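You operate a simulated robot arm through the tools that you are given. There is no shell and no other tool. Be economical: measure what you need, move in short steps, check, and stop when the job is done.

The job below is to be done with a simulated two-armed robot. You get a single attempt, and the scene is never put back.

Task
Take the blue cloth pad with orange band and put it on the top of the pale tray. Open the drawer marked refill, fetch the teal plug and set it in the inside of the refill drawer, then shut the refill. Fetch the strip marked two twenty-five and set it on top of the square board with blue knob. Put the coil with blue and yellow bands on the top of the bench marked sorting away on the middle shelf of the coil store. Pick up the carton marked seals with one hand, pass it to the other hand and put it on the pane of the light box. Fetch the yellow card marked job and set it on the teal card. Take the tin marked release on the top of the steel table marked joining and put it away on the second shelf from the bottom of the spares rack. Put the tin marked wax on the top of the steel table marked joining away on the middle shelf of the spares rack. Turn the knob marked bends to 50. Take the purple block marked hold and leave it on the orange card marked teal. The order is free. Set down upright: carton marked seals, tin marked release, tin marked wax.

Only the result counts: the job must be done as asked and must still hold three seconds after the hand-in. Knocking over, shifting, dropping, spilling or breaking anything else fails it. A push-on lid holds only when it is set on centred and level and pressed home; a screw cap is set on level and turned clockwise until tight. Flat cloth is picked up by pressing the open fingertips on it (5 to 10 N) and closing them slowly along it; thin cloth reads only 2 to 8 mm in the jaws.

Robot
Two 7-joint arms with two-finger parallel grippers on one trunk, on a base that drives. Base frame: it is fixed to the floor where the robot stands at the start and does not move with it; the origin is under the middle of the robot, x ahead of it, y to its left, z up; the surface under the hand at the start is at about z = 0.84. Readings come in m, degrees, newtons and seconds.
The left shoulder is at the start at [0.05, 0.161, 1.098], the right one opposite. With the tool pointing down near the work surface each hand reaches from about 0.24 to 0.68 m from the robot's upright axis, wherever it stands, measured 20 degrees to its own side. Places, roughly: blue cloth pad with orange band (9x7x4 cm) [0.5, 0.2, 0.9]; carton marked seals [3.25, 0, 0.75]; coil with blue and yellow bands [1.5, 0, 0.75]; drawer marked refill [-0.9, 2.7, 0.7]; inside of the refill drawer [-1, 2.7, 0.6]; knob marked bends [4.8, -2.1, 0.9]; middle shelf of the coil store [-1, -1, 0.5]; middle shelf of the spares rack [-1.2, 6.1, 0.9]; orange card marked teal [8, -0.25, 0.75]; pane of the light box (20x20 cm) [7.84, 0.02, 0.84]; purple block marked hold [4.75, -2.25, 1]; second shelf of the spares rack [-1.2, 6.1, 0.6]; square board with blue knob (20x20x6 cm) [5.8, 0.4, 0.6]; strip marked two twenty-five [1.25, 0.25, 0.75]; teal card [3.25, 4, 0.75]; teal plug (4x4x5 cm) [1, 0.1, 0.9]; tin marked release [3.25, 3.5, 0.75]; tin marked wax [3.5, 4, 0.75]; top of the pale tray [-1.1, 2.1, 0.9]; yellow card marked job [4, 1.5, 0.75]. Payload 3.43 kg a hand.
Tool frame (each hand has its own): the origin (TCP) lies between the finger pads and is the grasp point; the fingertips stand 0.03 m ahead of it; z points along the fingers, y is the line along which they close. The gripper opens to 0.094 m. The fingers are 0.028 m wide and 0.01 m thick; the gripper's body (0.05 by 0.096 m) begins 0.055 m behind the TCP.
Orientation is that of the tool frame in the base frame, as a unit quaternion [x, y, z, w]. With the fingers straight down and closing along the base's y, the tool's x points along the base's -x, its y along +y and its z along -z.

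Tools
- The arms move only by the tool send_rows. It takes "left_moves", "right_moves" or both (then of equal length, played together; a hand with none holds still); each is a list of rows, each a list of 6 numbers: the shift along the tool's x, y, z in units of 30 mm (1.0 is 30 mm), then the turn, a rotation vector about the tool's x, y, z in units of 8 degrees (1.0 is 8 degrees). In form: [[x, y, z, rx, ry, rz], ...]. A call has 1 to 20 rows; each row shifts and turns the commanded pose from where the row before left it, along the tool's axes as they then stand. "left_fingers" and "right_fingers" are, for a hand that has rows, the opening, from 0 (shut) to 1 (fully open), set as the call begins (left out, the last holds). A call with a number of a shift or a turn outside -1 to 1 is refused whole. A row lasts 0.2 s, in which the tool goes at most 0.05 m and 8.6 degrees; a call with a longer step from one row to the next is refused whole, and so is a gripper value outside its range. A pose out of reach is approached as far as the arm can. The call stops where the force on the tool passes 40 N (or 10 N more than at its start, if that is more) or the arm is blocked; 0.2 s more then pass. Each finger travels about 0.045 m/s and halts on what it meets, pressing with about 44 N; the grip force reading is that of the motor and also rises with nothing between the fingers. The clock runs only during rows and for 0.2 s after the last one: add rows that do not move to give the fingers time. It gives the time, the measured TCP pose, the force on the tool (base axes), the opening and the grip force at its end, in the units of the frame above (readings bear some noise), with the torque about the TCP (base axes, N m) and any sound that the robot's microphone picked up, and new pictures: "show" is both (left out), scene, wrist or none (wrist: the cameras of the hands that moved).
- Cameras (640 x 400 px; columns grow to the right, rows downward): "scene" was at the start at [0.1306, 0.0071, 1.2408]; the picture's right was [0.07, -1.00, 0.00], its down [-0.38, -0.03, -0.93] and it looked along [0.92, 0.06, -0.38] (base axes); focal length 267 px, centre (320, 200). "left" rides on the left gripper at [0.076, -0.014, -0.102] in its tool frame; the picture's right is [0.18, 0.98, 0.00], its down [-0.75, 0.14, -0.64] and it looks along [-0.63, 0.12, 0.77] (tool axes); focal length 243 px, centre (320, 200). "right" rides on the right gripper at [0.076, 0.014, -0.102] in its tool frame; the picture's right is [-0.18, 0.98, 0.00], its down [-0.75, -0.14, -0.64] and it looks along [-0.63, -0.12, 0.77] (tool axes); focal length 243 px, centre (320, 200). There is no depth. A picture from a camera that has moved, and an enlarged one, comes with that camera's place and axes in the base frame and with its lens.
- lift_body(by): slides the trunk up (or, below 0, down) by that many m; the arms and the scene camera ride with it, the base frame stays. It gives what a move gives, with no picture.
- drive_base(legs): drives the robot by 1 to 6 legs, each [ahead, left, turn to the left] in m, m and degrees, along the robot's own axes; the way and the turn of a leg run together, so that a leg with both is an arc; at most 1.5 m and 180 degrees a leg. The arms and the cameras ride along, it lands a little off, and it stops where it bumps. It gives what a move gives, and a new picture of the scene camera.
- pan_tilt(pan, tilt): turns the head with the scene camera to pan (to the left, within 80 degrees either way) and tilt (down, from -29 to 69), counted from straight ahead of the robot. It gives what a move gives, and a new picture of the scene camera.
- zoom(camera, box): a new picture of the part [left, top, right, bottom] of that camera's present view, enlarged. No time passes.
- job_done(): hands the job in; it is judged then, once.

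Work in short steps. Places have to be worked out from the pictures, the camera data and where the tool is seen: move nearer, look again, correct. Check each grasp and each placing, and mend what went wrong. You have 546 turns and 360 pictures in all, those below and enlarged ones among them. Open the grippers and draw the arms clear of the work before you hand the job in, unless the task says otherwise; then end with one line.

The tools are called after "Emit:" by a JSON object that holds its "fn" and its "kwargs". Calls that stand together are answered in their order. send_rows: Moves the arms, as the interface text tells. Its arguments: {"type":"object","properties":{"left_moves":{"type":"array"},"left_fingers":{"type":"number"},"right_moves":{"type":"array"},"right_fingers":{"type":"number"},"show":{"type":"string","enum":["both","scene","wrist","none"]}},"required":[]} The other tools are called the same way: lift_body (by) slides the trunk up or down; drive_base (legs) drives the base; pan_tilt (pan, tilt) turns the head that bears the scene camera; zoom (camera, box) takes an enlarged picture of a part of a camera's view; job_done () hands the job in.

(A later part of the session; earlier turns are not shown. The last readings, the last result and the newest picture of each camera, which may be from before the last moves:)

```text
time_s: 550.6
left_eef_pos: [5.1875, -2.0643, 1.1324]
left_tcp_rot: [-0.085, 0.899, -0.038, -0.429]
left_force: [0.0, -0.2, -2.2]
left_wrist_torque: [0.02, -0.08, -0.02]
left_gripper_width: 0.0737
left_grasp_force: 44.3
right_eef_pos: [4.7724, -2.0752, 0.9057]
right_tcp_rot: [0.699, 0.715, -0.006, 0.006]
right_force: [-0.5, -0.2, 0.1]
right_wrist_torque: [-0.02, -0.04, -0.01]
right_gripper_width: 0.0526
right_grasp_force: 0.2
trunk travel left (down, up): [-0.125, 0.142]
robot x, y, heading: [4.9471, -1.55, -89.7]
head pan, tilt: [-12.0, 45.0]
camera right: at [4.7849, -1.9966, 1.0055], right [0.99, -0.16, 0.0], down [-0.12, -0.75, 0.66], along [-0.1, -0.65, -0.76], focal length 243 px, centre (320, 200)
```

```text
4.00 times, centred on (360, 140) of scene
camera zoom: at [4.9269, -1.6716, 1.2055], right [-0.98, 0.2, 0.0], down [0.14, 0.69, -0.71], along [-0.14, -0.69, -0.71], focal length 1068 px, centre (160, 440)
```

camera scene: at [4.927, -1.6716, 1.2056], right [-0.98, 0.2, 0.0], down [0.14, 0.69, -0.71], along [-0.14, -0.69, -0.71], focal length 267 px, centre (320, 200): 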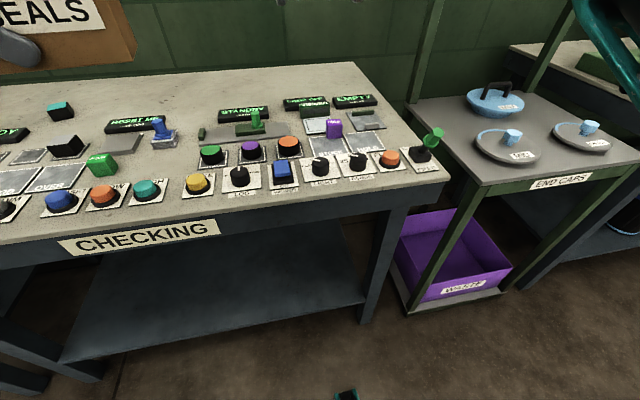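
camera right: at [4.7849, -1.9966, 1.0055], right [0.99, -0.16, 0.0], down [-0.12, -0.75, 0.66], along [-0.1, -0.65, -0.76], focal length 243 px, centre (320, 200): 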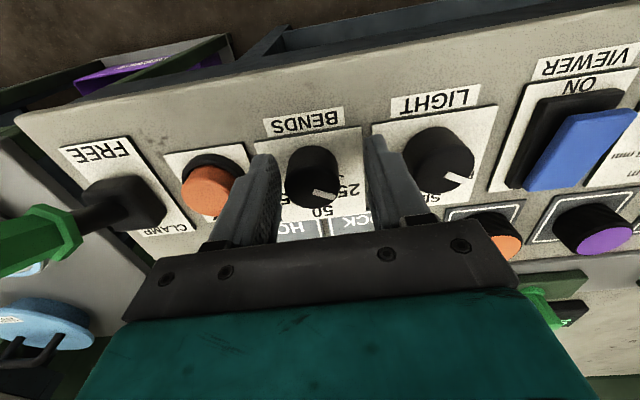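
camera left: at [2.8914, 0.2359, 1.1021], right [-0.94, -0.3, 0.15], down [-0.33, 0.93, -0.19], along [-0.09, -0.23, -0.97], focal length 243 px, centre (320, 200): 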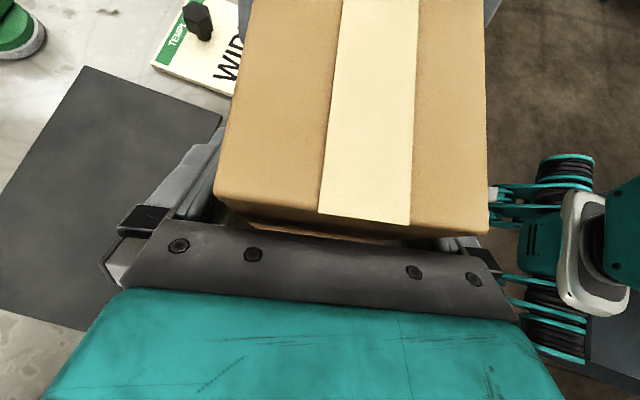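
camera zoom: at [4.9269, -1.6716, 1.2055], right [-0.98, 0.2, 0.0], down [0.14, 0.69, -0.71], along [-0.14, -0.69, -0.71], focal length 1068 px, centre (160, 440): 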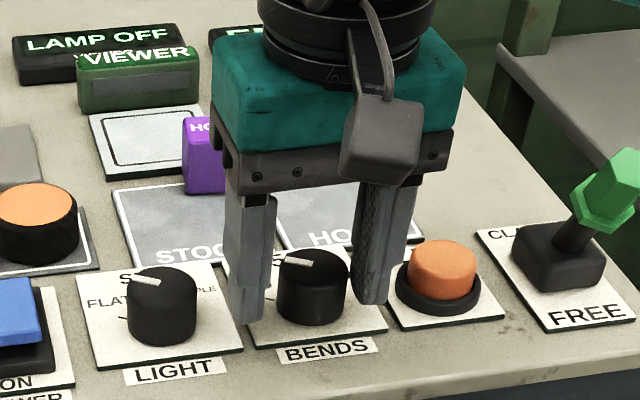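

The fingers straddle the knob cleanly. I close on it and turn 56° clockwise, then check.

Emit:
{"fn": "send_rows", "kwargs": {"right_moves": [[0, 0, 0, 0, 0, 0], [0, 0, 0, 0, 0, 0], [0, 0, 0, 0, 0, 0], [0, 0, 0, 0, 0, 0], [0, 0, 0, 0, 0, 0.5], [0, 0, 0, 0, 0, 0.5], [0, 0, 0, 0, 0, 1], [0, 0, 0, 0, 0, 1], [0, 0, 0, 0, 0, 1], [0, 0, 0, 0, 0, 1], [0, 0, 0, 0, 0, 1], [0, 0, 0, 0, 0, 1]], "right_fingers": 0, "show": "wrist"}}

Emit:
{"fn": "zoom", "kwargs": {"camera": "scene", "box": [300, 110, 420, 190]}}

```text
time_s: 553.2
left_eef_pos: [5.1893, -2.0665, 1.1302]
left_tcp_rot: [-0.085, 0.898, -0.037, -0.43]
left_force: [-0.4, -0.1, -1.2]
left_wrist_torque: [0.01, -0.08, 0.0]
left_gripper_width: 0.0739
left_grasp_force: 43.9
right_eef_pos: [4.7753, -2.0787, 0.9049]
right_tcp_rot: [0.952, 0.306, -0.001, 0.013]
right_force: [10.3, -35.6, 5.6]
right_wrist_torque: [-0.96, 1.04, 0.43]
right_gripper_width: 0.0341
right_grasp_force: 45.2
trunk travel left (down, up): [-0.125, 0.142]
robot x, y, heading: [4.9431, -1.5497, -89.3]
head pan, tilt: [-12.0, 45.0]
camera right: at [4.8463, -2.0436, 1.0057], right [0.42, -0.91, 0.03], down [-0.7, -0.31, 0.65], along [-0.58, -0.29, -0.76], focal length 243 px, centre (320, 200)
```

right: 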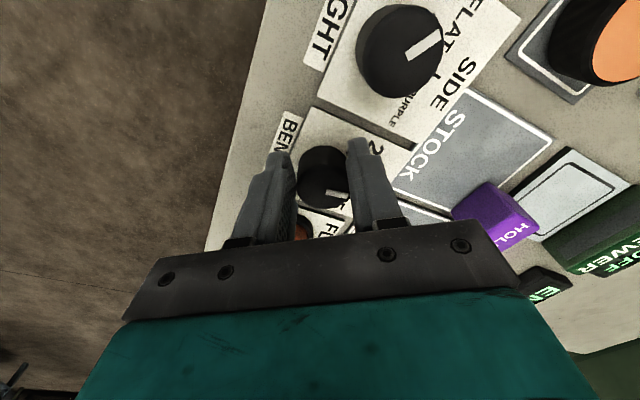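

```text
5.00 times, centred on (360, 150) of scene
camera zoom: at [4.9286, -1.6745, 1.2052], right [-0.98, 0.2, 0.0], down [0.14, 0.7, -0.71], along [-0.14, -0.69, -0.71], focal length 1335 px, centre (120, 450)
```

zoom: 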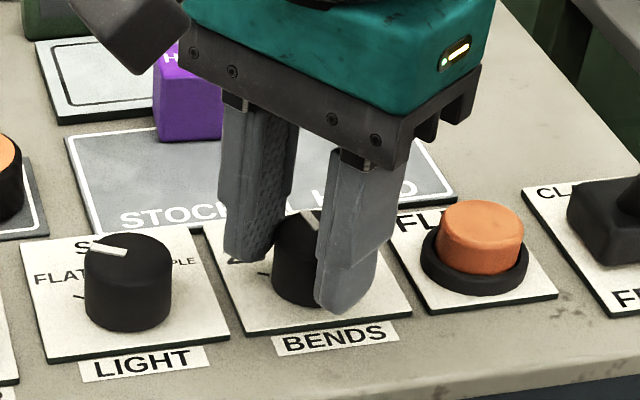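

The knob turned, with some side force. I release, lift, and check the pointer.

Emit:
{"fn": "send_rows", "kwargs": {"right_moves": [[0, 0, 0, 0, 0, 0], [0, 0, 0, 0, 0, 0], [0, 0, -0.8, 0, 0, 0], [0, 0, -0.8, 0, 0, 0], [0.6, 0, -0.6, 0, 0, 0]], "right_fingers": 0.56, "show": "wrist"}}

Emit:
{"fn": "zoom", "kwargs": {"camera": "scene", "box": [300, 110, 420, 190]}}

```text
time_s: 554.4
left_eef_pos: [5.1877, -2.0641, 1.1327]
left_tcp_rot: [-0.084, 0.898, -0.038, -0.429]
left_force: [-0.5, -0.3, -1.5]
left_wrist_torque: [0.03, -0.07, -0.02]
left_gripper_width: 0.0738
left_grasp_force: 44.6
right_eef_pos: [4.7893, -2.0619, 0.9712]
right_tcp_rot: [0.952, 0.305, -0.003, 0.008]
right_force: [0.8, 0.0, 0.2]
right_wrist_torque: [0.01, 0.01, -0.01]
right_gripper_width: 0.0528
right_grasp_force: 0.2
trunk travel left (down, up): [-0.125, 0.142]
robot x, y, heading: [4.9424, -1.5575, -89.4]
head pan, tilt: [-12.0, 45.0]
camera right: at [4.8589, -2.0268, 1.0726], right [0.42, -0.91, 0.02], down [-0.7, -0.31, 0.65], along [-0.58, -0.28, -0.76], focal length 243 px, centre (320, 200)
```

right: 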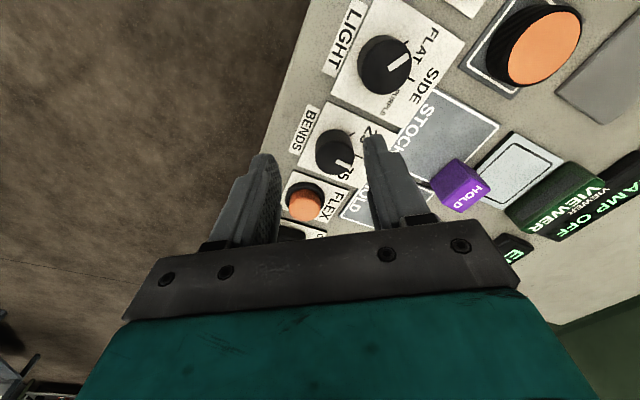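

```text
5.00 times, centred on (360, 150) of scene
camera zoom: at [4.9271, -1.6714, 1.2056], right [-0.98, 0.2, 0.0], down [0.14, 0.69, -0.71], along [-0.14, -0.69, -0.71], focal length 1335 px, centre (120, 450)
```

zoom: 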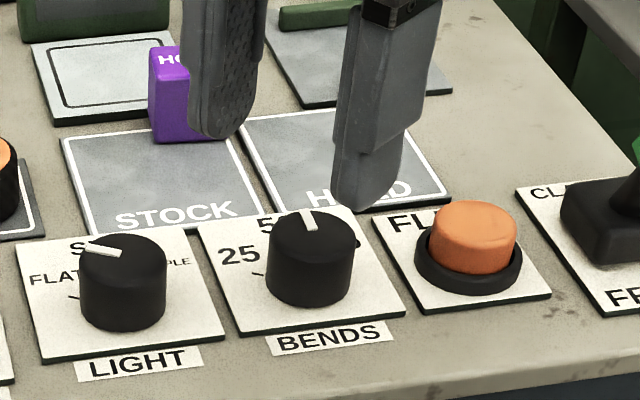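

The pointer is almost at 50. I zoom further for precision.

Emit:
{"fn": "zoom", "kwargs": {"camera": "right", "box": [290, 90, 400, 200]}}

Emit:
{"fn": "zoom", "kwargs": {"camera": "scene", "box": [335, 140, 385, 180]}}

```text
3.64 times, centred on (345, 145) of right
camera zoom: at [4.8589, -2.0268, 1.0726], right [0.42, -0.91, 0.02], down [-0.7, -0.31, 0.65], along [-0.58, -0.28, -0.76], focal length 882 px, centre (229, 400)
```

zoom: 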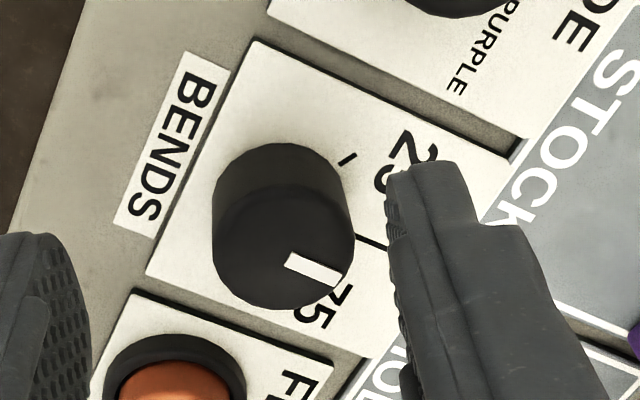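

```text
10.00 times, centred on (360, 160) of scene
camera zoom: at [4.9271, -1.6714, 1.2056], right [-0.98, 0.2, 0.0], down [0.14, 0.69, -0.71], along [-0.14, -0.69, -0.71], focal length 2669 px, centre (-80, 600)
```

zoom: 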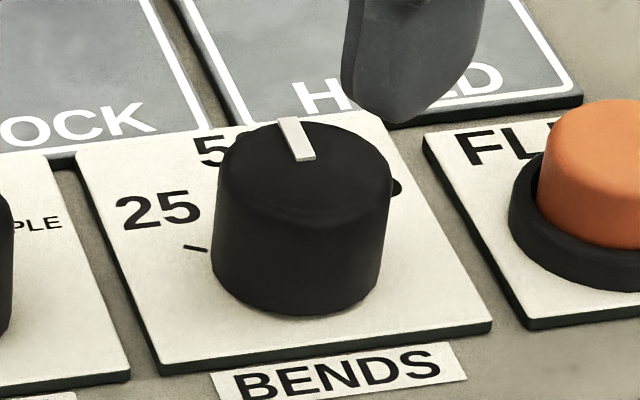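

Pointer and 50 tick are parallel: the knob is at 50. Next the HOLD block (~[4.787, −2.206], top ~0.90): I raise and unwind the hand, and drive 9 cm closer.

Emit:
{"fn": "send_rows", "kwargs": {"right_moves": [[0, 0, -1, 0, 0, 0], [0, 0, -0.5, 0, 0, -1], [0, 0, 0, 0, 0, -1], [0, 0, 0, 0, 0, -1], [0, 0, 0, 0, 0, -1], [0, 0, 0, 0, 0, -1], [0, 0, 0, 0, 0, -1], [0, 0, 0, 0, 0, -1]], "right_fingers": 0.8, "show": "none"}}

Emit:
{"fn": "drive_base", "kwargs": {"legs": [[0.08, 0, 0]]}}

```text
time_s: 556.2
left_eef_pos: [5.1882, -2.0651, 1.1319]
left_tcp_rot: [-0.084, 0.899, -0.037, -0.429]
left_force: [0.3, -0.7, -0.8]
left_wrist_torque: [0.02, -0.06, 0.0]
left_gripper_width: 0.0739
left_grasp_force: 43.8
right_eef_pos: [4.7866, -2.0646, 1.0163]
right_tcp_rot: [0.697, 0.717, -0.006, 0.006]
right_force: [-0.2, -0.2, -0.1]
right_wrist_torque: [-0.02, 0.0, 0.01]
right_gripper_width: 0.0753
right_grasp_force: 0.1
trunk travel left (down, up): [-0.125, 0.142]
robot x, y, heading: [4.9399, -1.5542, -89.5]
head pan, tilt: [-12.0, 45.0]
```

```text
time_s: 557.2
left_eef_pos: [5.1881, -2.1439, 1.131]
left_tcp_rot: [-0.086, 0.899, -0.039, -0.429]
left_force: [0.3, -0.4, -1.4]
left_wrist_torque: [0.04, -0.05, -0.02]
left_gripper_width: 0.0737
left_grasp_force: 43.5
right_eef_pos: [4.7881, -2.1438, 1.0155]
right_tcp_rot: [0.697, 0.717, -0.005, 0.006]
right_force: [0.6, -0.4, -0.3]
right_wrist_torque: [0.04, -0.03, 0.01]
right_gripper_width: 0.0753
right_grasp_force: 0.1
trunk travel left (down, up): [-0.125, 0.142]
robot x, y, heading: [4.9468, -1.6306, -89.2]
head pan, tilt: [-12.0, 45.0]
camera scene: at [4.9279, -1.7517, 1.2054], right [-0.98, 0.2, 0.0], down [0.14, 0.69, -0.71], along [-0.14, -0.69, -0.71], focal length 267 px, centre (320, 200)
```

scene: 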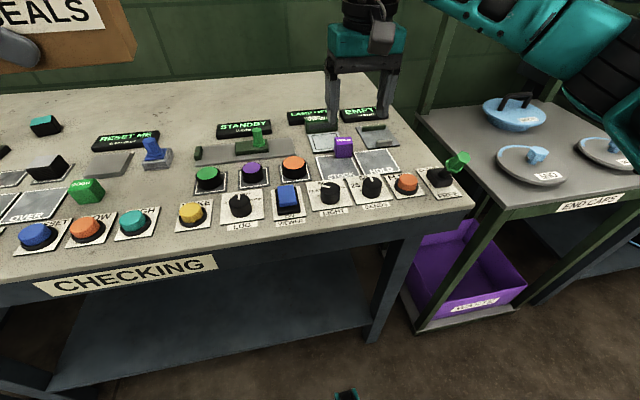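

I move over the block and look.

Emit:
{"fn": "send_rows", "kwargs": {"right_moves": [[-0.68, 0, 0.5, 0, 0, 0], [-0.68, 0, 0.5, 0, 0, 0], [-0.68, 0, 0.7, 0, 0, 0]], "show": "wrist"}}

Emit:
{"fn": "zoom", "kwargs": {"camera": "scene", "box": [280, 60, 440, 180]}}

```text
time_s: 558.0
left_eef_pos: [5.1901, -2.1438, 1.1306]
left_tcp_rot: [-0.085, 0.899, -0.038, -0.429]
left_force: [-0.5, -0.5, -2.2]
left_wrist_torque: [0.01, -0.08, -0.01]
left_gripper_width: 0.0738
left_grasp_force: 43.6
right_eef_pos: [4.7909, -2.2058, 0.9639]
right_tcp_rot: [0.698, 0.716, -0.007, 0.007]
right_force: [0.1, -0.1, -0.2]
right_wrist_torque: [-0.01, -0.01, 0.02]
right_gripper_width: 0.0753
right_grasp_force: 0.1
trunk travel left (down, up): [-0.125, 0.142]
robot x, y, heading: [4.948, -1.6314, -89.4]
head pan, tilt: [-12.0, 45.0]
camera right: at [4.8034, -2.1272, 1.0646], right [0.99, -0.16, 0.0], down [-0.12, -0.75, 0.65], along [-0.1, -0.65, -0.76], focal length 243 px, centre (320, 200)
```

right: 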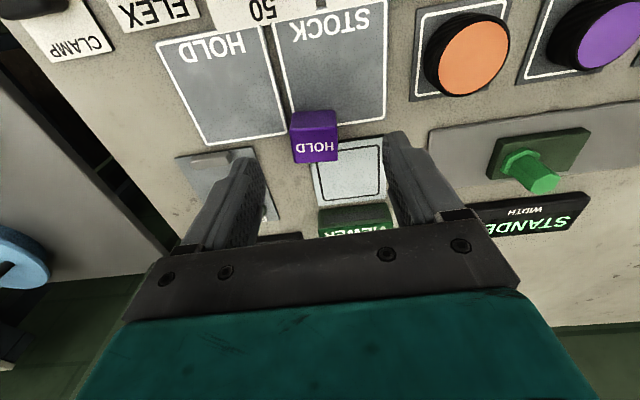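

```text
3.33 times, centred on (360, 120) of scene
camera zoom: at [4.928, -1.7513, 1.2055], right [-0.98, 0.2, 0.0], down [0.14, 0.69, -0.71], along [-0.14, -0.69, -0.71], focal length 890 px, centre (187, 467)
```

zoom: 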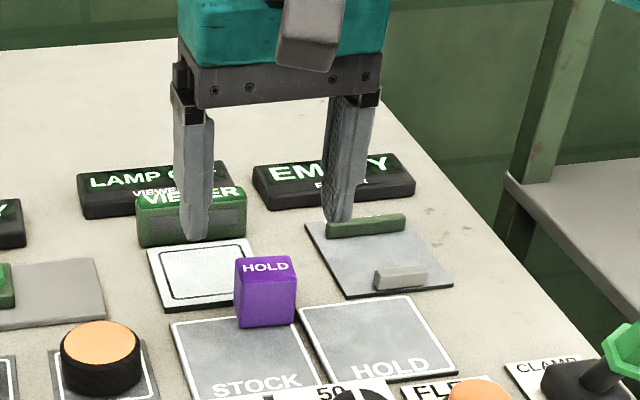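

Small correction (−9 mm in y), descend and grip the block.

Emit:
{"fn": "send_rows", "kwargs": {"right_moves": [[-0.3, -0.1, 0.6, 0, 0, 0], [0, 0, 0.8, 0, 0, 0], [0, 0, 0.8, 0, 0, 0], [0, 0, 0.1, 0, 0, 0]], "show": "none"}}

Emit:
{"fn": "send_rows", "kwargs": {"right_moves": [[0, 0, 0, 0, 0, 0], [0, 0, 0, 0, 0, 0], [0, 0, 0, 0, 0, 0], [0, 0, 0, 0, 0, 0], [0, 0, -1, 0, 0, 0], [0, 0, -1, 0, 0, 0], [0, 0, -1, 0, 0, 0], [0, 0, -1, 0, 0, 0]], "right_fingers": 0, "show": "wrist"}}

```text
time_s: 559.0
left_eef_pos: [5.1899, -2.1448, 1.1327]
left_tcp_rot: [-0.086, 0.898, -0.039, -0.43]
left_force: [0.4, -1.5, -2.0]
left_wrist_torque: [0.01, -0.05, 0.01]
left_gripper_width: 0.0739
left_grasp_force: 44.2
right_eef_pos: [4.7885, -2.2149, 0.8966]
right_tcp_rot: [0.698, 0.716, -0.006, 0.006]
right_force: [0.6, -0.1, -0.3]
right_wrist_torque: [-0.03, 0.0, 0.01]
right_gripper_width: 0.0752
right_grasp_force: 0.0
trunk travel left (down, up): [-0.125, 0.142]
robot x, y, heading: [4.9427, -1.6328, -89.7]
head pan, tilt: [-12.0, 45.0]
```

```text
time_s: 560.9
left_eef_pos: [5.1891, -2.1434, 1.132]
left_tcp_rot: [-0.085, 0.898, -0.038, -0.429]
left_force: [-0.3, 0.0, -1.4]
left_wrist_torque: [-0.01, -0.02, 0.01]
left_gripper_width: 0.0737
left_grasp_force: 43.8
right_eef_pos: [4.7866, -2.2119, 1.0177]
right_tcp_rot: [0.697, 0.717, -0.006, 0.008]
right_force: [0.3, -0.5, 0.1]
right_wrist_torque: [-0.01, -0.04, -0.01]
right_gripper_width: 0.0393
right_grasp_force: 43.4
trunk travel left (down, up): [-0.125, 0.142]
robot x, y, heading: [4.9446, -1.6319, -89.0]
head pan, tilt: [-12.0, 45.0]
camera right: at [4.7984, -2.1349, 1.1175], right [0.99, -0.16, 0.0], down [-0.12, -0.75, 0.65], along [-0.1, -0.65, -0.76], focal length 243 px, centre (320, 200)
```

right: 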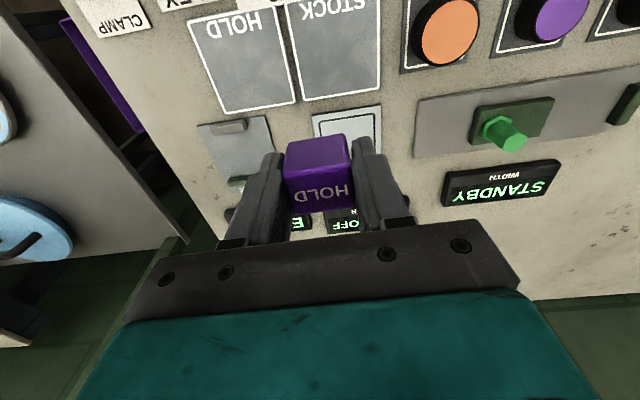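

Block held. I back away, turn to +x and drive toward the light-box table.

Emit:
{"fn": "drive_base", "kwargs": {"legs": [[-0.5, 0, 0], [0, 0, 89.5], [1.5, 0, 0], [0.4, 0, 0]]}}

Emit:
{"fn": "pan_tilt", "kwargs": {"pan": 20, "tilt": 22}}

```text
time_s: 576.7
left_eef_pos: [7.3607, -0.8656, 1.1315]
left_tcp_rot: [0.7, -0.569, 0.333, 0.273]
left_force: [0.2, 0.2, -1.2]
left_wrist_torque: [0.03, 0.01, -0.02]
left_gripper_width: 0.0736
left_grasp_force: 44.5
right_eef_pos: [7.4366, -1.2673, 1.0156]
right_tcp_rot: [-0.023, 1.0, 0.0, 0.009]
right_force: [-0.1, 0.5, -1.3]
right_wrist_torque: [0.0, 0.03, 0.02]
right_gripper_width: 0.0391
right_grasp_force: 43.8
trunk travel left (down, up): [-0.125, 0.142]
robot x, y, heading: [6.8543, -1.1186, 1.6]
head pan, tilt: [-12.0, 45.0]
camera scene: at [6.9712, -1.1311, 1.2055], right [-0.18, -0.98, 0.0], down [-0.7, 0.13, -0.71], along [0.69, -0.13, -0.71], focal length 267 px, centre (320, 200)
```

scene: 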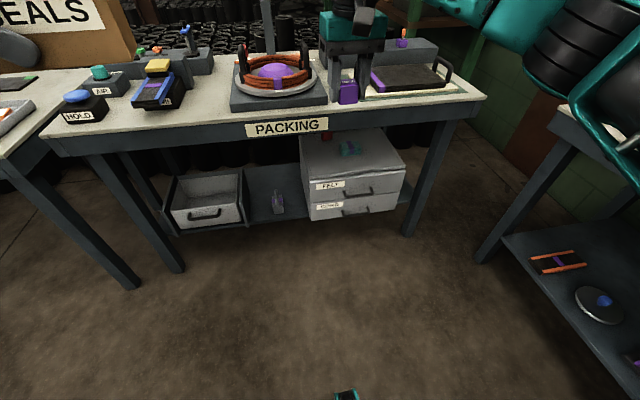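

```text
time_s: 577.7
left_eef_pos: [7.3606, -0.8653, 1.1322]
left_tcp_rot: [0.7, -0.57, 0.333, 0.274]
left_force: [0.7, -0.5, -1.8]
left_wrist_torque: [0.06, 0.03, 0.0]
left_gripper_width: 0.0738
left_grasp_force: 44.2
right_eef_pos: [7.4363, -1.2686, 1.0166]
right_tcp_rot: [-0.022, 1.0, 0.002, 0.009]
right_force: [0.6, -0.2, -0.8]
right_wrist_torque: [-0.01, -0.02, 0.0]
right_gripper_width: 0.0389
right_grasp_force: 43.7
trunk travel left (down, up): [-0.125, 0.142]
robot x, y, heading: [6.8502, -1.1177, 1.5]
head pan, tilt: [20.0, 22.0]
camera scene: at [6.9773, -1.0824, 1.2409], right [0.37, -0.93, 0.0], down [-0.35, -0.14, -0.93], along [0.86, 0.34, -0.38], focal length 267 px, centre (320, 200)
```

scene: 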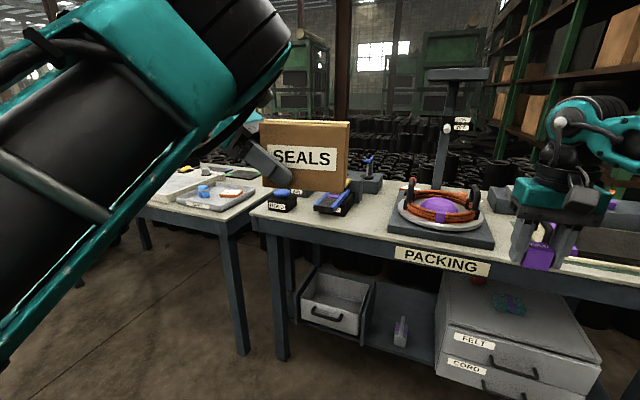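

The light-box table is to the left. I strafe over to it.

Emit:
{"fn": "drive_base", "kwargs": {"legs": [[-0.05, 0, -1.5], [0, 1.0, 0]]}}

Emit:
{"fn": "pan_tilt", "kwargs": {"pan": 0, "tilt": 38}}

```text
time_s: 587.3
left_eef_pos: [7.3046, 0.1241, 1.1316]
left_tcp_rot: [0.697, -0.574, 0.331, 0.275]
left_force: [0.0, -0.5, -1.3]
left_wrist_torque: [0.09, 0.02, -0.01]
left_gripper_width: 0.0739
left_grasp_force: 43.8
right_eef_pos: [7.3772, -0.2781, 1.0155]
right_tcp_rot: [-0.017, 1.0, 0.0, 0.008]
right_force: [0.8, 1.0, 0.2]
right_wrist_torque: [0.0, -0.02, -0.01]
right_gripper_width: 0.0392
right_grasp_force: 44.0
trunk travel left (down, up): [-0.125, 0.142]
robot x, y, heading: [6.7932, -0.1248, 0.9]
head pan, tilt: [20.0, 22.0]
camera scene: at [6.9189, -0.0878, 1.241], right [0.36, -0.93, 0.0], down [-0.35, -0.13, -0.93], along [0.87, 0.33, -0.37], focal length 267 px, centre (320, 200)
```

scene: 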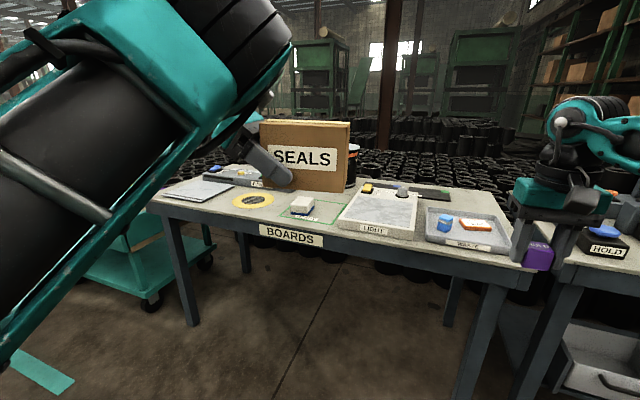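

```text
time_s: 588.1
left_eef_pos: [7.3047, 0.1242, 1.1318]
left_tcp_rot: [0.697, -0.573, 0.331, 0.275]
left_force: [-0.6, -0.9, -1.3]
left_wrist_torque: [0.05, 0.01, -0.01]
left_gripper_width: 0.0736
left_grasp_force: 43.9
right_eef_pos: [7.3768, -0.2782, 1.0169]
right_tcp_rot: [-0.016, 1.0, 0.0, 0.009]
right_force: [0.6, 1.0, 0.2]
right_wrist_torque: [0.02, 0.0, 0.04]
right_gripper_width: 0.0391
right_grasp_force: 43.9
trunk travel left (down, up): [-0.125, 0.142]
robot x, y, heading: [6.7978, -0.1233, 0.8]
head pan, tilt: [0.0, 38.0]
camera scene: at [6.9185, -0.1195, 1.2158], right [0.02, -1.0, 0.0], down [-0.62, -0.01, -0.79], along [0.79, 0.01, -0.62], focal length 267 px, centre (320, 200)
```

scene: 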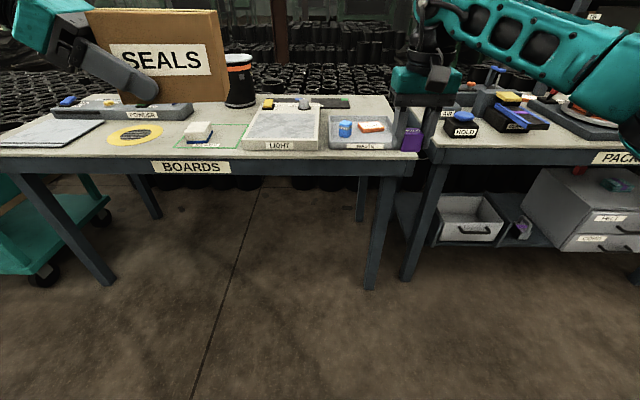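

The LIGHT box and a tray with an orange card are visible. I zoom in.

Emit:
{"fn": "zoom", "kwargs": {"camera": "scene", "box": [230, 85, 430, 160]}}

```text
3.20 times, centred on (330, 122) of scene
camera zoom: at [6.9185, -0.1195, 1.2158], right [0.02, -1.0, 0.0], down [-0.62, -0.01, -0.79], along [0.79, 0.01, -0.62], focal length 854 px, centre (288, 448)
```

zoom: 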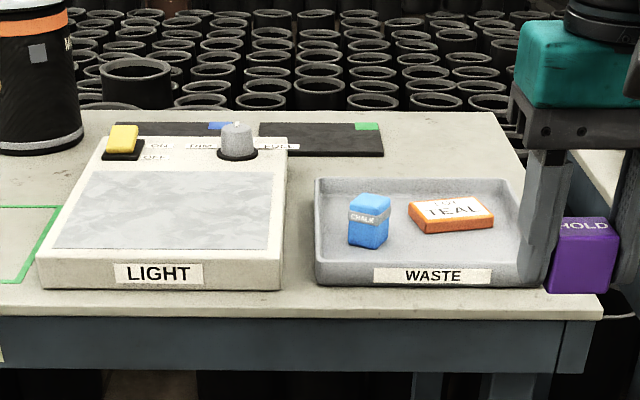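

The orange card marked TEAL lies in the WASTE tray; the LIGHT pane is beside it. I drive closer.

Emit:
{"fn": "drive_base", "kwargs": {"legs": [[0.36, 0, -0.8]]}}

Emit:
{"fn": "pan_tilt", "kwargs": {"pan": -5, "tilt": 45}}

```text
time_s: 590.4
left_eef_pos: [7.6626, 0.1199, 1.1319]
left_tcp_rot: [0.694, -0.578, 0.329, 0.277]
left_force: [0.1, -0.4, -1.6]
left_wrist_torque: [0.04, 0.02, 0.0]
left_gripper_width: 0.0738
left_grasp_force: 43.8
right_eef_pos: [7.7281, -0.2843, 1.0154]
right_tcp_rot: [-0.009, 1.0, 0.0, 0.009]
right_force: [0.3, 0.6, -0.5]
right_wrist_torque: [0.0, 0.0, -0.01]
right_gripper_width: 0.0392
right_grasp_force: 44.0
trunk travel left (down, up): [-0.125, 0.142]
robot x, y, heading: [7.1471, -0.1181, 0.0]
head pan, tilt: [0.0, 38.0]
camera scene: at [7.2722, -0.1181, 1.2157], right [0.0, -1.0, 0.0], down [-0.62, 0.0, -0.79], along [0.79, 0.0, -0.62], focal length 267 px, centre (320, 200)
```

scene: 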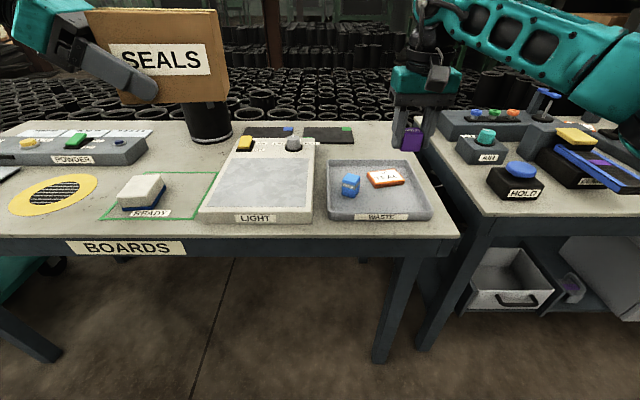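

```text
time_s: 591.1
left_eef_pos: [7.6613, 0.1206, 1.1325]
left_tcp_rot: [0.694, -0.577, 0.329, 0.277]
left_force: [-0.4, -0.9, -1.8]
left_wrist_torque: [0.08, 0.04, -0.01]
left_gripper_width: 0.0738
left_grasp_force: 43.9
right_eef_pos: [7.728, -0.2839, 1.0162]
right_tcp_rot: [-0.01, 1.0, 0.0, 0.008]
right_force: [-0.6, -0.2, 0.1]
right_wrist_torque: [0.03, 0.01, 0.02]
right_gripper_width: 0.0391
right_grasp_force: 43.8
trunk travel left (down, up): [-0.125, 0.142]
robot x, y, heading: [7.1515, -0.1192, 0.2]
head pan, tilt: [-5.0, 45.0]
camera scene: at [7.2666, -0.1251, 1.2056], right [-0.08, -1.0, 0.0], down [-0.7, 0.06, -0.71], along [0.7, -0.06, -0.71], focal length 267 px, centre (320, 200)
```

scene: 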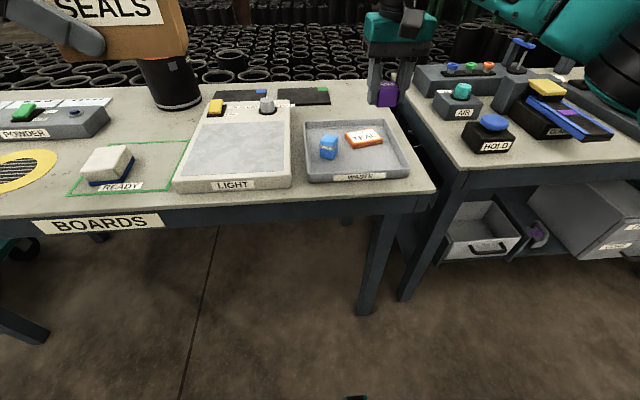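

Triangulated: card top centre ≈ [7.882, −0.297, 0.814]; pane ≈ [7.83, 0.02, 0.847]. I drive 15 cm closer and lower the block above the card.

Emit:
{"fn": "drive_base", "kwargs": {"legs": [[0.15, 0, 0]]}}

Emit:
{"fn": "send_rows", "kwargs": {"right_moves": [[0, -0.4, 0.6, 0, 0, 0], [0, 0, 0.9, 0, 0, 0], [0, 0, 0.9, 0, 0, 0], [0, 0, 0.9, 0, 0, 0]], "show": "both"}}

```text
time_s: 592.5
left_eef_pos: [7.811, 0.1242, 1.132]
left_tcp_rot: [0.696, -0.575, 0.331, 0.276]
left_force: [-0.3, 0.1, -1.6]
left_wrist_torque: [0.04, 0.0, 0.0]
left_gripper_width: 0.074
left_grasp_force: 43.9
right_eef_pos: [7.8809, -0.2772, 1.016]
right_tcp_rot: [-0.013, 1.0, 0.0, 0.009]
right_force: [0.8, 0.7, -0.3]
right_wrist_torque: [0.05, 0.0, 0.01]
right_gripper_width: 0.039
right_grasp_force: 43.1
trunk travel left (down, up): [-0.125, 0.142]
robot x, y, heading: [7.3007, -0.1193, 0.7]
head pan, tilt: [-5.0, 45.0]
camera scene: at [7.4188, -0.1234, 1.2054], right [-0.08, -1.0, 0.0], down [-0.71, 0.05, -0.71], along [0.7, -0.05, -0.71], focal length 267 px, centre (320, 200)
```

scene: 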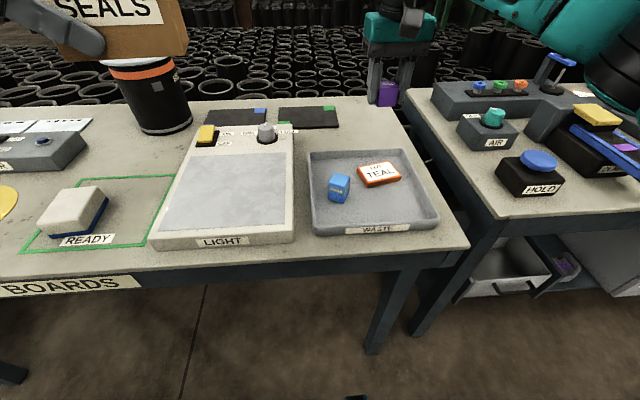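

```text
time_s: 593.5
left_eef_pos: [7.8116, 0.125, 1.1321]
left_tcp_rot: [0.696, -0.575, 0.33, 0.276]
left_force: [0.0, 0.5, -1.3]
left_wrist_torque: [0.06, 0.01, 0.01]
left_gripper_width: 0.0739
left_grasp_force: 44.2
right_eef_pos: [7.8852, -0.2896, 0.9159]
right_tcp_rot: [-0.013, 1.0, 0.001, 0.009]
right_force: [-0.2, -0.4, -0.2]
right_wrist_torque: [0.0, 0.01, -0.02]
right_gripper_width: 0.0389
right_grasp_force: 44.7
trunk travel left (down, up): [-0.125, 0.142]
robot x, y, heading: [7.2972, -0.1173, 0.3]
head pan, tilt: [-5.0, 45.0]
camera scene: at [7.4184, -0.1234, 1.2055], right [-0.08, -1.0, 0.0], down [-0.71, 0.05, -0.71], along [0.7, -0.05, -0.71], focal length 267 px, centre (320, 200)
camera right: at [7.8073, -0.277, 1.0173], right [0.16, 0.99, 0.0], down [0.75, -0.12, 0.66], along [0.65, -0.1, -0.76], focal length 243 px, centre (320, 200)
```

scene: 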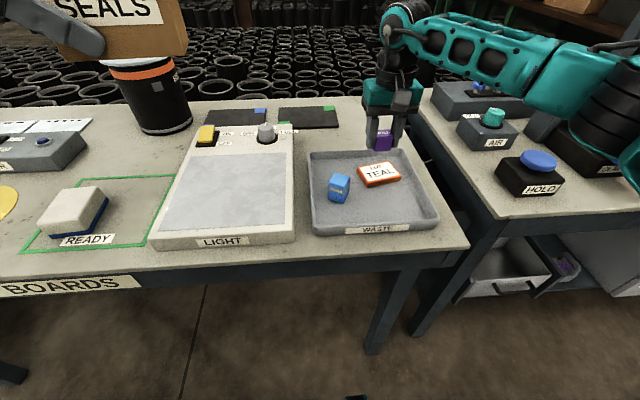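
right: 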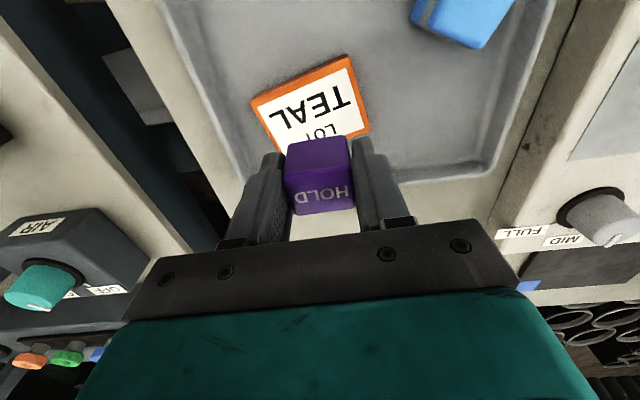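

The card centre confirmed at [7.878, −0.294]. I correct and lower the block onto it gently.

Emit:
{"fn": "send_rows", "kwargs": {"right_moves": [[0.23, -0.16, 0.8, 0, 0, 0], [0, 0, 0.8, 0, 0, 0], [0, 0, 0.3, 0, 0, 0], [0, 0, 0.12, 0, 0, 0], [0, 0, 0.12, 0, 0, 0]], "show": "none"}}

```text
time_s: 594.7
left_eef_pos: [7.8098, 0.1244, 1.1323]
left_tcp_rot: [0.695, -0.576, 0.33, 0.277]
left_force: [0.5, 0.3, -1.5]
left_wrist_torque: [0.05, 0.05, -0.01]
left_gripper_width: 0.0738
left_grasp_force: 43.9
right_eef_pos: [7.8775, -0.2949, 0.8546]
right_tcp_rot: [-0.013, 1.0, 0.001, 0.011]
right_force: [-1.4, -0.8, 10.0]
right_wrist_torque: [-0.07, 0.08, 0.0]
right_gripper_width: 0.039
right_grasp_force: 44.4
trunk travel left (down, up): [-0.125, 0.142]
robot x, y, heading: [7.2968, -0.1152, 0.6]
head pan, tilt: [-5.0, 45.0]
```

Contact (10 N) at TCP 0.8546, as expected for the card. I open and lift away.

Emit:
{"fn": "send_rows", "kwargs": {"right_moves": [[0, 0, 0, 0, 0, 0], [0, 0, 0, 0, 0, 0], [0, 0, -0.5, 0, 0, 0], [0, 0, -1, 0, 0, 0], [0, 0, -1, 0, 0, 0], [0, 0, -1, 0, 0, 0], [0, 0, -1, 0, 0, 0]], "right_fingers": 0.7, "show": "both"}}

```text
time_s: 596.3
left_eef_pos: [7.811, 0.1259, 1.1329]
left_tcp_rot: [0.696, -0.575, 0.331, 0.276]
left_force: [-0.4, 0.5, -1.7]
left_wrist_torque: [0.05, 0.01, -0.01]
left_gripper_width: 0.0737
left_grasp_force: 43.7
right_eef_pos: [7.8745, -0.2955, 0.9892]
right_tcp_rot: [-0.013, 1.0, 0.0, 0.009]
right_force: [0.1, -0.2, 0.5]
right_wrist_torque: [-0.01, -0.04, -0.02]
right_gripper_width: 0.066
right_grasp_force: 0.1
trunk travel left (down, up): [-0.125, 0.142]
robot x, y, heading: [7.2988, -0.1188, 0.5]
head pan, tilt: [-5.0, 45.0]
camera scene: at [7.418, -0.1232, 1.2055], right [-0.08, -1.0, 0.0], down [-0.7, 0.05, -0.71], along [0.71, -0.05, -0.71], focal length 267 px, centre (320, 200)
camera right: at [7.7959, -0.2834, 1.0896], right [0.16, 0.99, 0.0], down [0.75, -0.12, 0.66], along [0.65, -0.1, -0.76], focal length 243 px, centre (320, 200)
```

scene: 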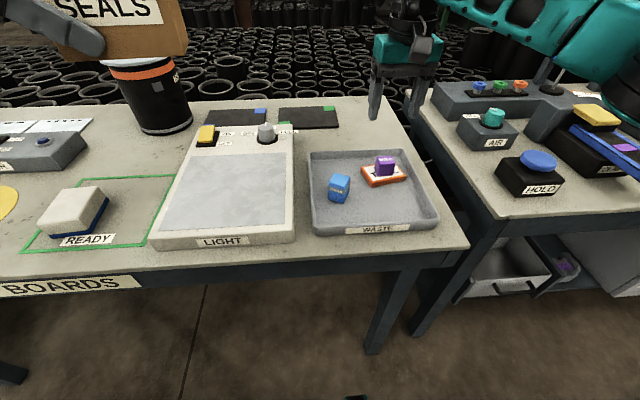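
right: 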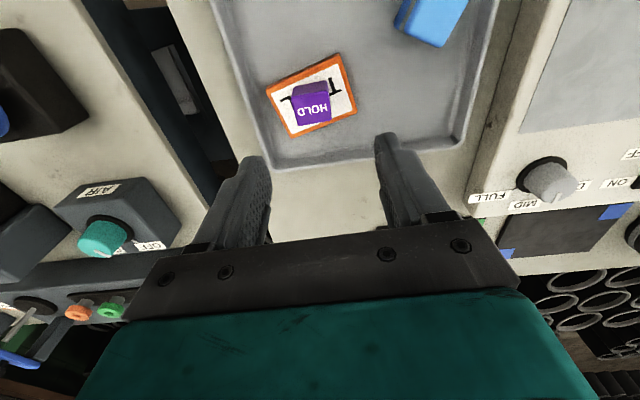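

The HOLD block sits on the TEAL card. Now the carton: I move it over the pane centre and lower to just above.

Emit:
{"fn": "send_rows", "kwargs": {"left_moves": [[0.68, 0, 0.845, 0, 0, 0], [0.68, 0, 0.845, 0, 0, 0], [-0.745, 0, 0.597, 0, 0, 0], [-0.745, 0, 0.597, 0, 0, 0], [-0.745, 0, 0.597, 0, 0, 0], [-0.745, 0, 0.597, 0, 0, 0], [-0.745, 0, 0.597, 0, 0, 0], [-0.745, 0, 0.597, 0, 0, 0]], "show": "scene"}}

```text
time_s: 598.1
left_eef_pos: [7.8233, 0.0603, 0.9607]
left_tcp_rot: [0.695, -0.575, 0.331, 0.277]
left_force: [-0.3, -0.8, -1.1]
left_wrist_torque: [0.07, 0.02, -0.02]
left_gripper_width: 0.0739
left_grasp_force: 43.7
right_eef_pos: [7.8738, -0.2958, 0.9876]
right_tcp_rot: [-0.013, 1.0, 0.0, 0.008]
right_force: [0.7, -0.5, 0.7]
right_wrist_torque: [-0.01, 0.0, 0.03]
right_gripper_width: 0.0655
right_grasp_force: 0.1
trunk travel left (down, up): [-0.125, 0.142]
robot x, y, heading: [7.302, -0.1199, 0.6]
head pan, tilt: [-5.0, 45.0]
camera scene: at [7.4183, -0.1233, 1.2055], right [-0.08, -1.0, 0.0], down [-0.71, 0.05, -0.71], along [0.7, -0.05, -0.71], focal length 267 px, centre (320, 200)
```

scene: 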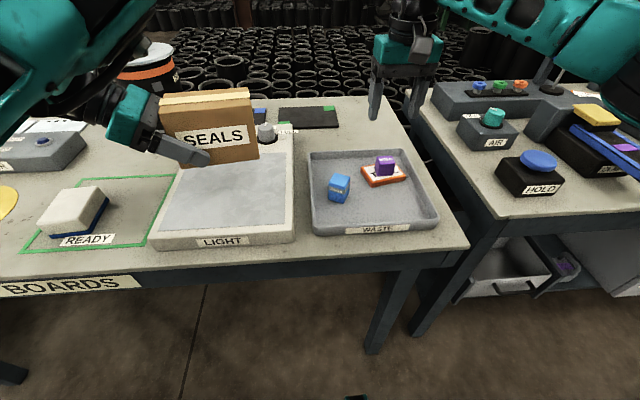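

The carton is over the pane but slightly off; I shift it 2 cm right and 2 cm nearer, then lower.

Emit:
{"fn": "send_rows", "kwargs": {"left_moves": [[0.29, 0.83, 0.36, 0, 0, 0], [-0.65, 0, 0.52, 0, 0, 0], [-0.6, 0, 0.48, 0, 0, 0], [-0.12, 0, 0.096, 0, 0, 0], [-0.12, 0, 0.096, 0, 0, 0], [-0.12, 0, 0.096, 0, 0, 0]], "show": "none"}}

```text
time_s: 599.5
left_eef_pos: [7.8005, 0.0436, 0.8971]
left_tcp_rot: [0.695, -0.576, 0.33, 0.277]
left_force: [-0.9, 1.0, -2.6]
left_wrist_torque: [0.08, -0.03, -0.02]
left_gripper_width: 0.0737
left_grasp_force: 44.3
right_eef_pos: [7.8739, -0.2946, 0.9884]
right_tcp_rot: [-0.014, 1.0, 0.001, 0.008]
right_force: [-0.2, -0.1, -0.8]
right_wrist_torque: [0.02, -0.01, 0.05]
right_gripper_width: 0.0658
right_grasp_force: 0.1
trunk travel left (down, up): [-0.125, 0.142]
robot x, y, heading: [7.3005, -0.1174, 0.6]
head pan, tilt: [-5.0, 45.0]
```

No contact yet; I continue down in small steps.

Emit:
{"fn": "send_rows", "kwargs": {"left_moves": [[-0.12, 0, 0.096, 0, 0, 0], [-0.12, 0, 0.096, 0, 0, 0], [-0.12, 0, 0.096, 0, 0, 0]], "show": "scene"}}

```text
time_s: 600.3
left_eef_pos: [7.7998, 0.0452, 0.8847]
left_tcp_rot: [0.696, -0.575, 0.331, 0.275]
left_force: [0.4, 0.2, -2.1]
left_wrist_torque: [0.05, 0.04, 0.0]
left_gripper_width: 0.0738
left_grasp_force: 44.0
right_eef_pos: [7.8743, -0.2959, 0.9879]
right_tcp_rot: [-0.013, 1.0, 0.0, 0.009]
right_force: [-0.4, -0.8, 0.1]
right_wrist_torque: [0.0, -0.01, 0.01]
right_gripper_width: 0.0658
right_grasp_force: 0.1
trunk travel left (down, up): [-0.125, 0.142]
robot x, y, heading: [7.3003, -0.1204, 0.4]
head pan, tilt: [-5.0, 45.0]
camera scene: at [7.4182, -0.1234, 1.2055], right [-0.08, -1.0, 0.0], down [-0.71, 0.05, -0.71], along [0.7, -0.05, -0.71], focal length 267 px, centre (320, 200)
```

scene: 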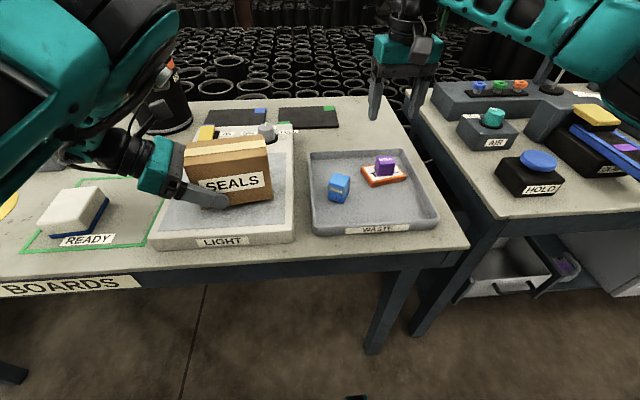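

Emit:
{"fn": "send_rows", "kwargs": {"left_moves": [[-0.08, 0, 0.064, 0, 0, 0], [-0.08, 0, 0.064, 0, 0, 0], [-0.08, 0, 0.064, 0, 0, 0]], "show": "none"}}

```text
time_s: 601.1
left_eef_pos: [7.7996, 0.0435, 0.8753]
left_tcp_rot: [0.695, -0.576, 0.331, 0.276]
left_force: [-0.1, -0.2, -0.9]
left_wrist_torque: [0.04, 0.0, 0.0]
left_gripper_width: 0.0737
left_grasp_force: 44.3
right_eef_pos: [7.874, -0.2954, 0.9891]
right_tcp_rot: [-0.013, 1.0, 0.0, 0.009]
right_force: [-0.4, 0.2, 0.3]
right_wrist_torque: [-0.01, 0.02, -0.03]
right_gripper_width: 0.0659
right_grasp_force: 0.1
trunk travel left (down, up): [-0.125, 0.142]
robot x, y, heading: [7.2974, -0.1199, 0.5]
head pan, tilt: [-5.0, 45.0]
```

I zoom to judge the remaining gap.

Emit:
{"fn": "zoom", "kwargs": {"camera": "scene", "box": [140, 120, 310, 260]}}

```text
2.86 times, centred on (225, 190) of scene
camera zoom: at [7.4181, -0.1234, 1.2055], right [-0.08, -1.0, 0.0], down [-0.71, 0.05, -0.71], along [0.7, -0.05, -0.71], focal length 763 px, centre (591, 229)
```

zoom: 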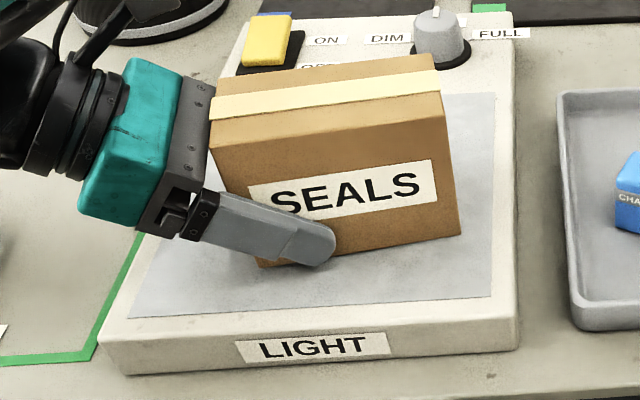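

Emit:
{"fn": "send_rows", "kwargs": {"left_moves": [[-0.08, 0, 0.064, 0, 0, 0], [-0.08, 0, 0.064, 0, 0, 0], [-0.08, 0, 0.064, 0, 0, 0]], "show": "none"}}

```text
time_s: 601.9
left_eef_pos: [7.7995, 0.0446, 0.8716]
left_tcp_rot: [0.694, -0.575, 0.334, 0.274]
left_force: [1.8, 3.2, 29.0]
left_wrist_torque: [-0.71, 0.69, 0.07]
left_gripper_width: 0.0737
left_grasp_force: 43.9
right_eef_pos: [7.8735, -0.2959, 0.9899]
right_tcp_rot: [-0.013, 1.0, 0.001, 0.009]
right_force: [-0.5, -0.7, 0.1]
right_wrist_torque: [-0.01, -0.02, -0.03]
right_gripper_width: 0.0656
right_grasp_force: 0.0
trunk travel left (down, up): [-0.125, 0.142]
robot x, y, heading: [7.2935, -0.1221, 0.8]
head pan, tilt: [-5.0, 45.0]
```

Contact. I ease up 2 mm, open, and retreat along the finger axis.

Emit:
{"fn": "send_rows", "kwargs": {"left_moves": [[0.05, 0, -0.04, 0, 0, 0], [0, 0, 0, 0, 0, 0], [0, 0, 0, 0, 0, 0], [0, 0, 0, 0, 0, 0]], "left_fingers": 1, "show": "none"}}

Emit:
{"fn": "zoom", "kwargs": {"camera": "scene", "box": [140, 120, 310, 260]}}

```text
time_s: 602.9
left_eef_pos: [7.7976, 0.0461, 0.8705]
left_tcp_rot: [0.696, -0.575, 0.33, 0.275]
left_force: [-5.1, 8.9, 15.9]
left_wrist_torque: [0.16, -0.66, 0.24]
left_gripper_width: 0.0921
left_grasp_force: 0.1
right_eef_pos: [7.8738, -0.2956, 0.9904]
right_tcp_rot: [-0.013, 1.0, 0.001, 0.01]
right_force: [-0.2, -0.7, -0.1]
right_wrist_torque: [-0.03, 0.02, 0.02]
right_gripper_width: 0.066
right_grasp_force: 0.1
trunk travel left (down, up): [-0.125, 0.142]
robot x, y, heading: [7.2964, -0.1206, 0.7]
head pan, tilt: [-5.0, 45.0]
```

```text
2.86 times, centred on (225, 190) of scene
camera zoom: at [7.4162, -0.123, 1.2058], right [-0.08, -1.0, 0.0], down [-0.7, 0.05, -0.71], along [0.71, -0.06, -0.71], focal length 763 px, centre (591, 229)
```

zoom: 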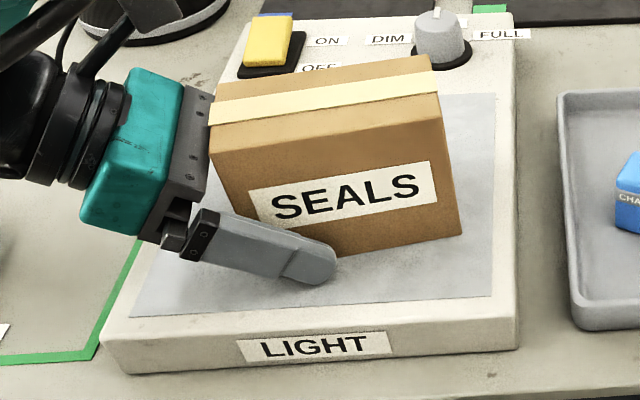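

I retreat the fingers along their axis.

Emit:
{"fn": "send_rows", "kwargs": {"left_moves": [[0.05, 0, -0.3, 0, 0, 0], [0, 0, -0.8, 0, 0, 0], [0, 0, -0.9, 0, 0, 0], [0, 0, -0.9, 0, 0, 0], [0, 0, -0.9, 0, 0, 0]], "show": "none"}}

Emit:
{"fn": "zoom", "kwargs": {"camera": "scene", "box": [140, 100, 310, 260]}}

```text
time_s: 604.1
left_eef_pos: [7.7822, 0.1298, 0.9404]
left_tcp_rot: [0.695, -0.575, 0.33, 0.277]
left_force: [0.8, -0.1, 0.6]
left_wrist_torque: [-0.02, 0.0, 0.0]
left_gripper_width: 0.0938
left_grasp_force: 0.0
right_eef_pos: [7.8736, -0.2969, 0.9893]
right_tcp_rot: [-0.013, 1.0, 0.0, 0.009]
right_force: [0.0, 0.6, -0.2]
right_wrist_torque: [0.02, -0.03, 0.01]
right_gripper_width: 0.0658
right_grasp_force: 0.2
trunk travel left (down, up): [-0.125, 0.142]
robot x, y, heading: [7.2984, -0.1181, 0.8]
head pan, tilt: [-5.0, 45.0]
```

```text
2.50 times, centred on (225, 180) of scene
camera zoom: at [7.4179, -0.1233, 1.2056], right [-0.08, -1.0, 0.0], down [-0.7, 0.05, -0.71], along [0.71, -0.05, -0.71], focal length 667 px, centre (558, 250)
```

zoom: 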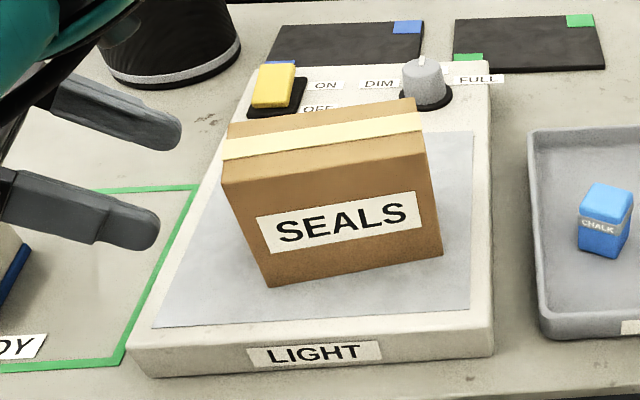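

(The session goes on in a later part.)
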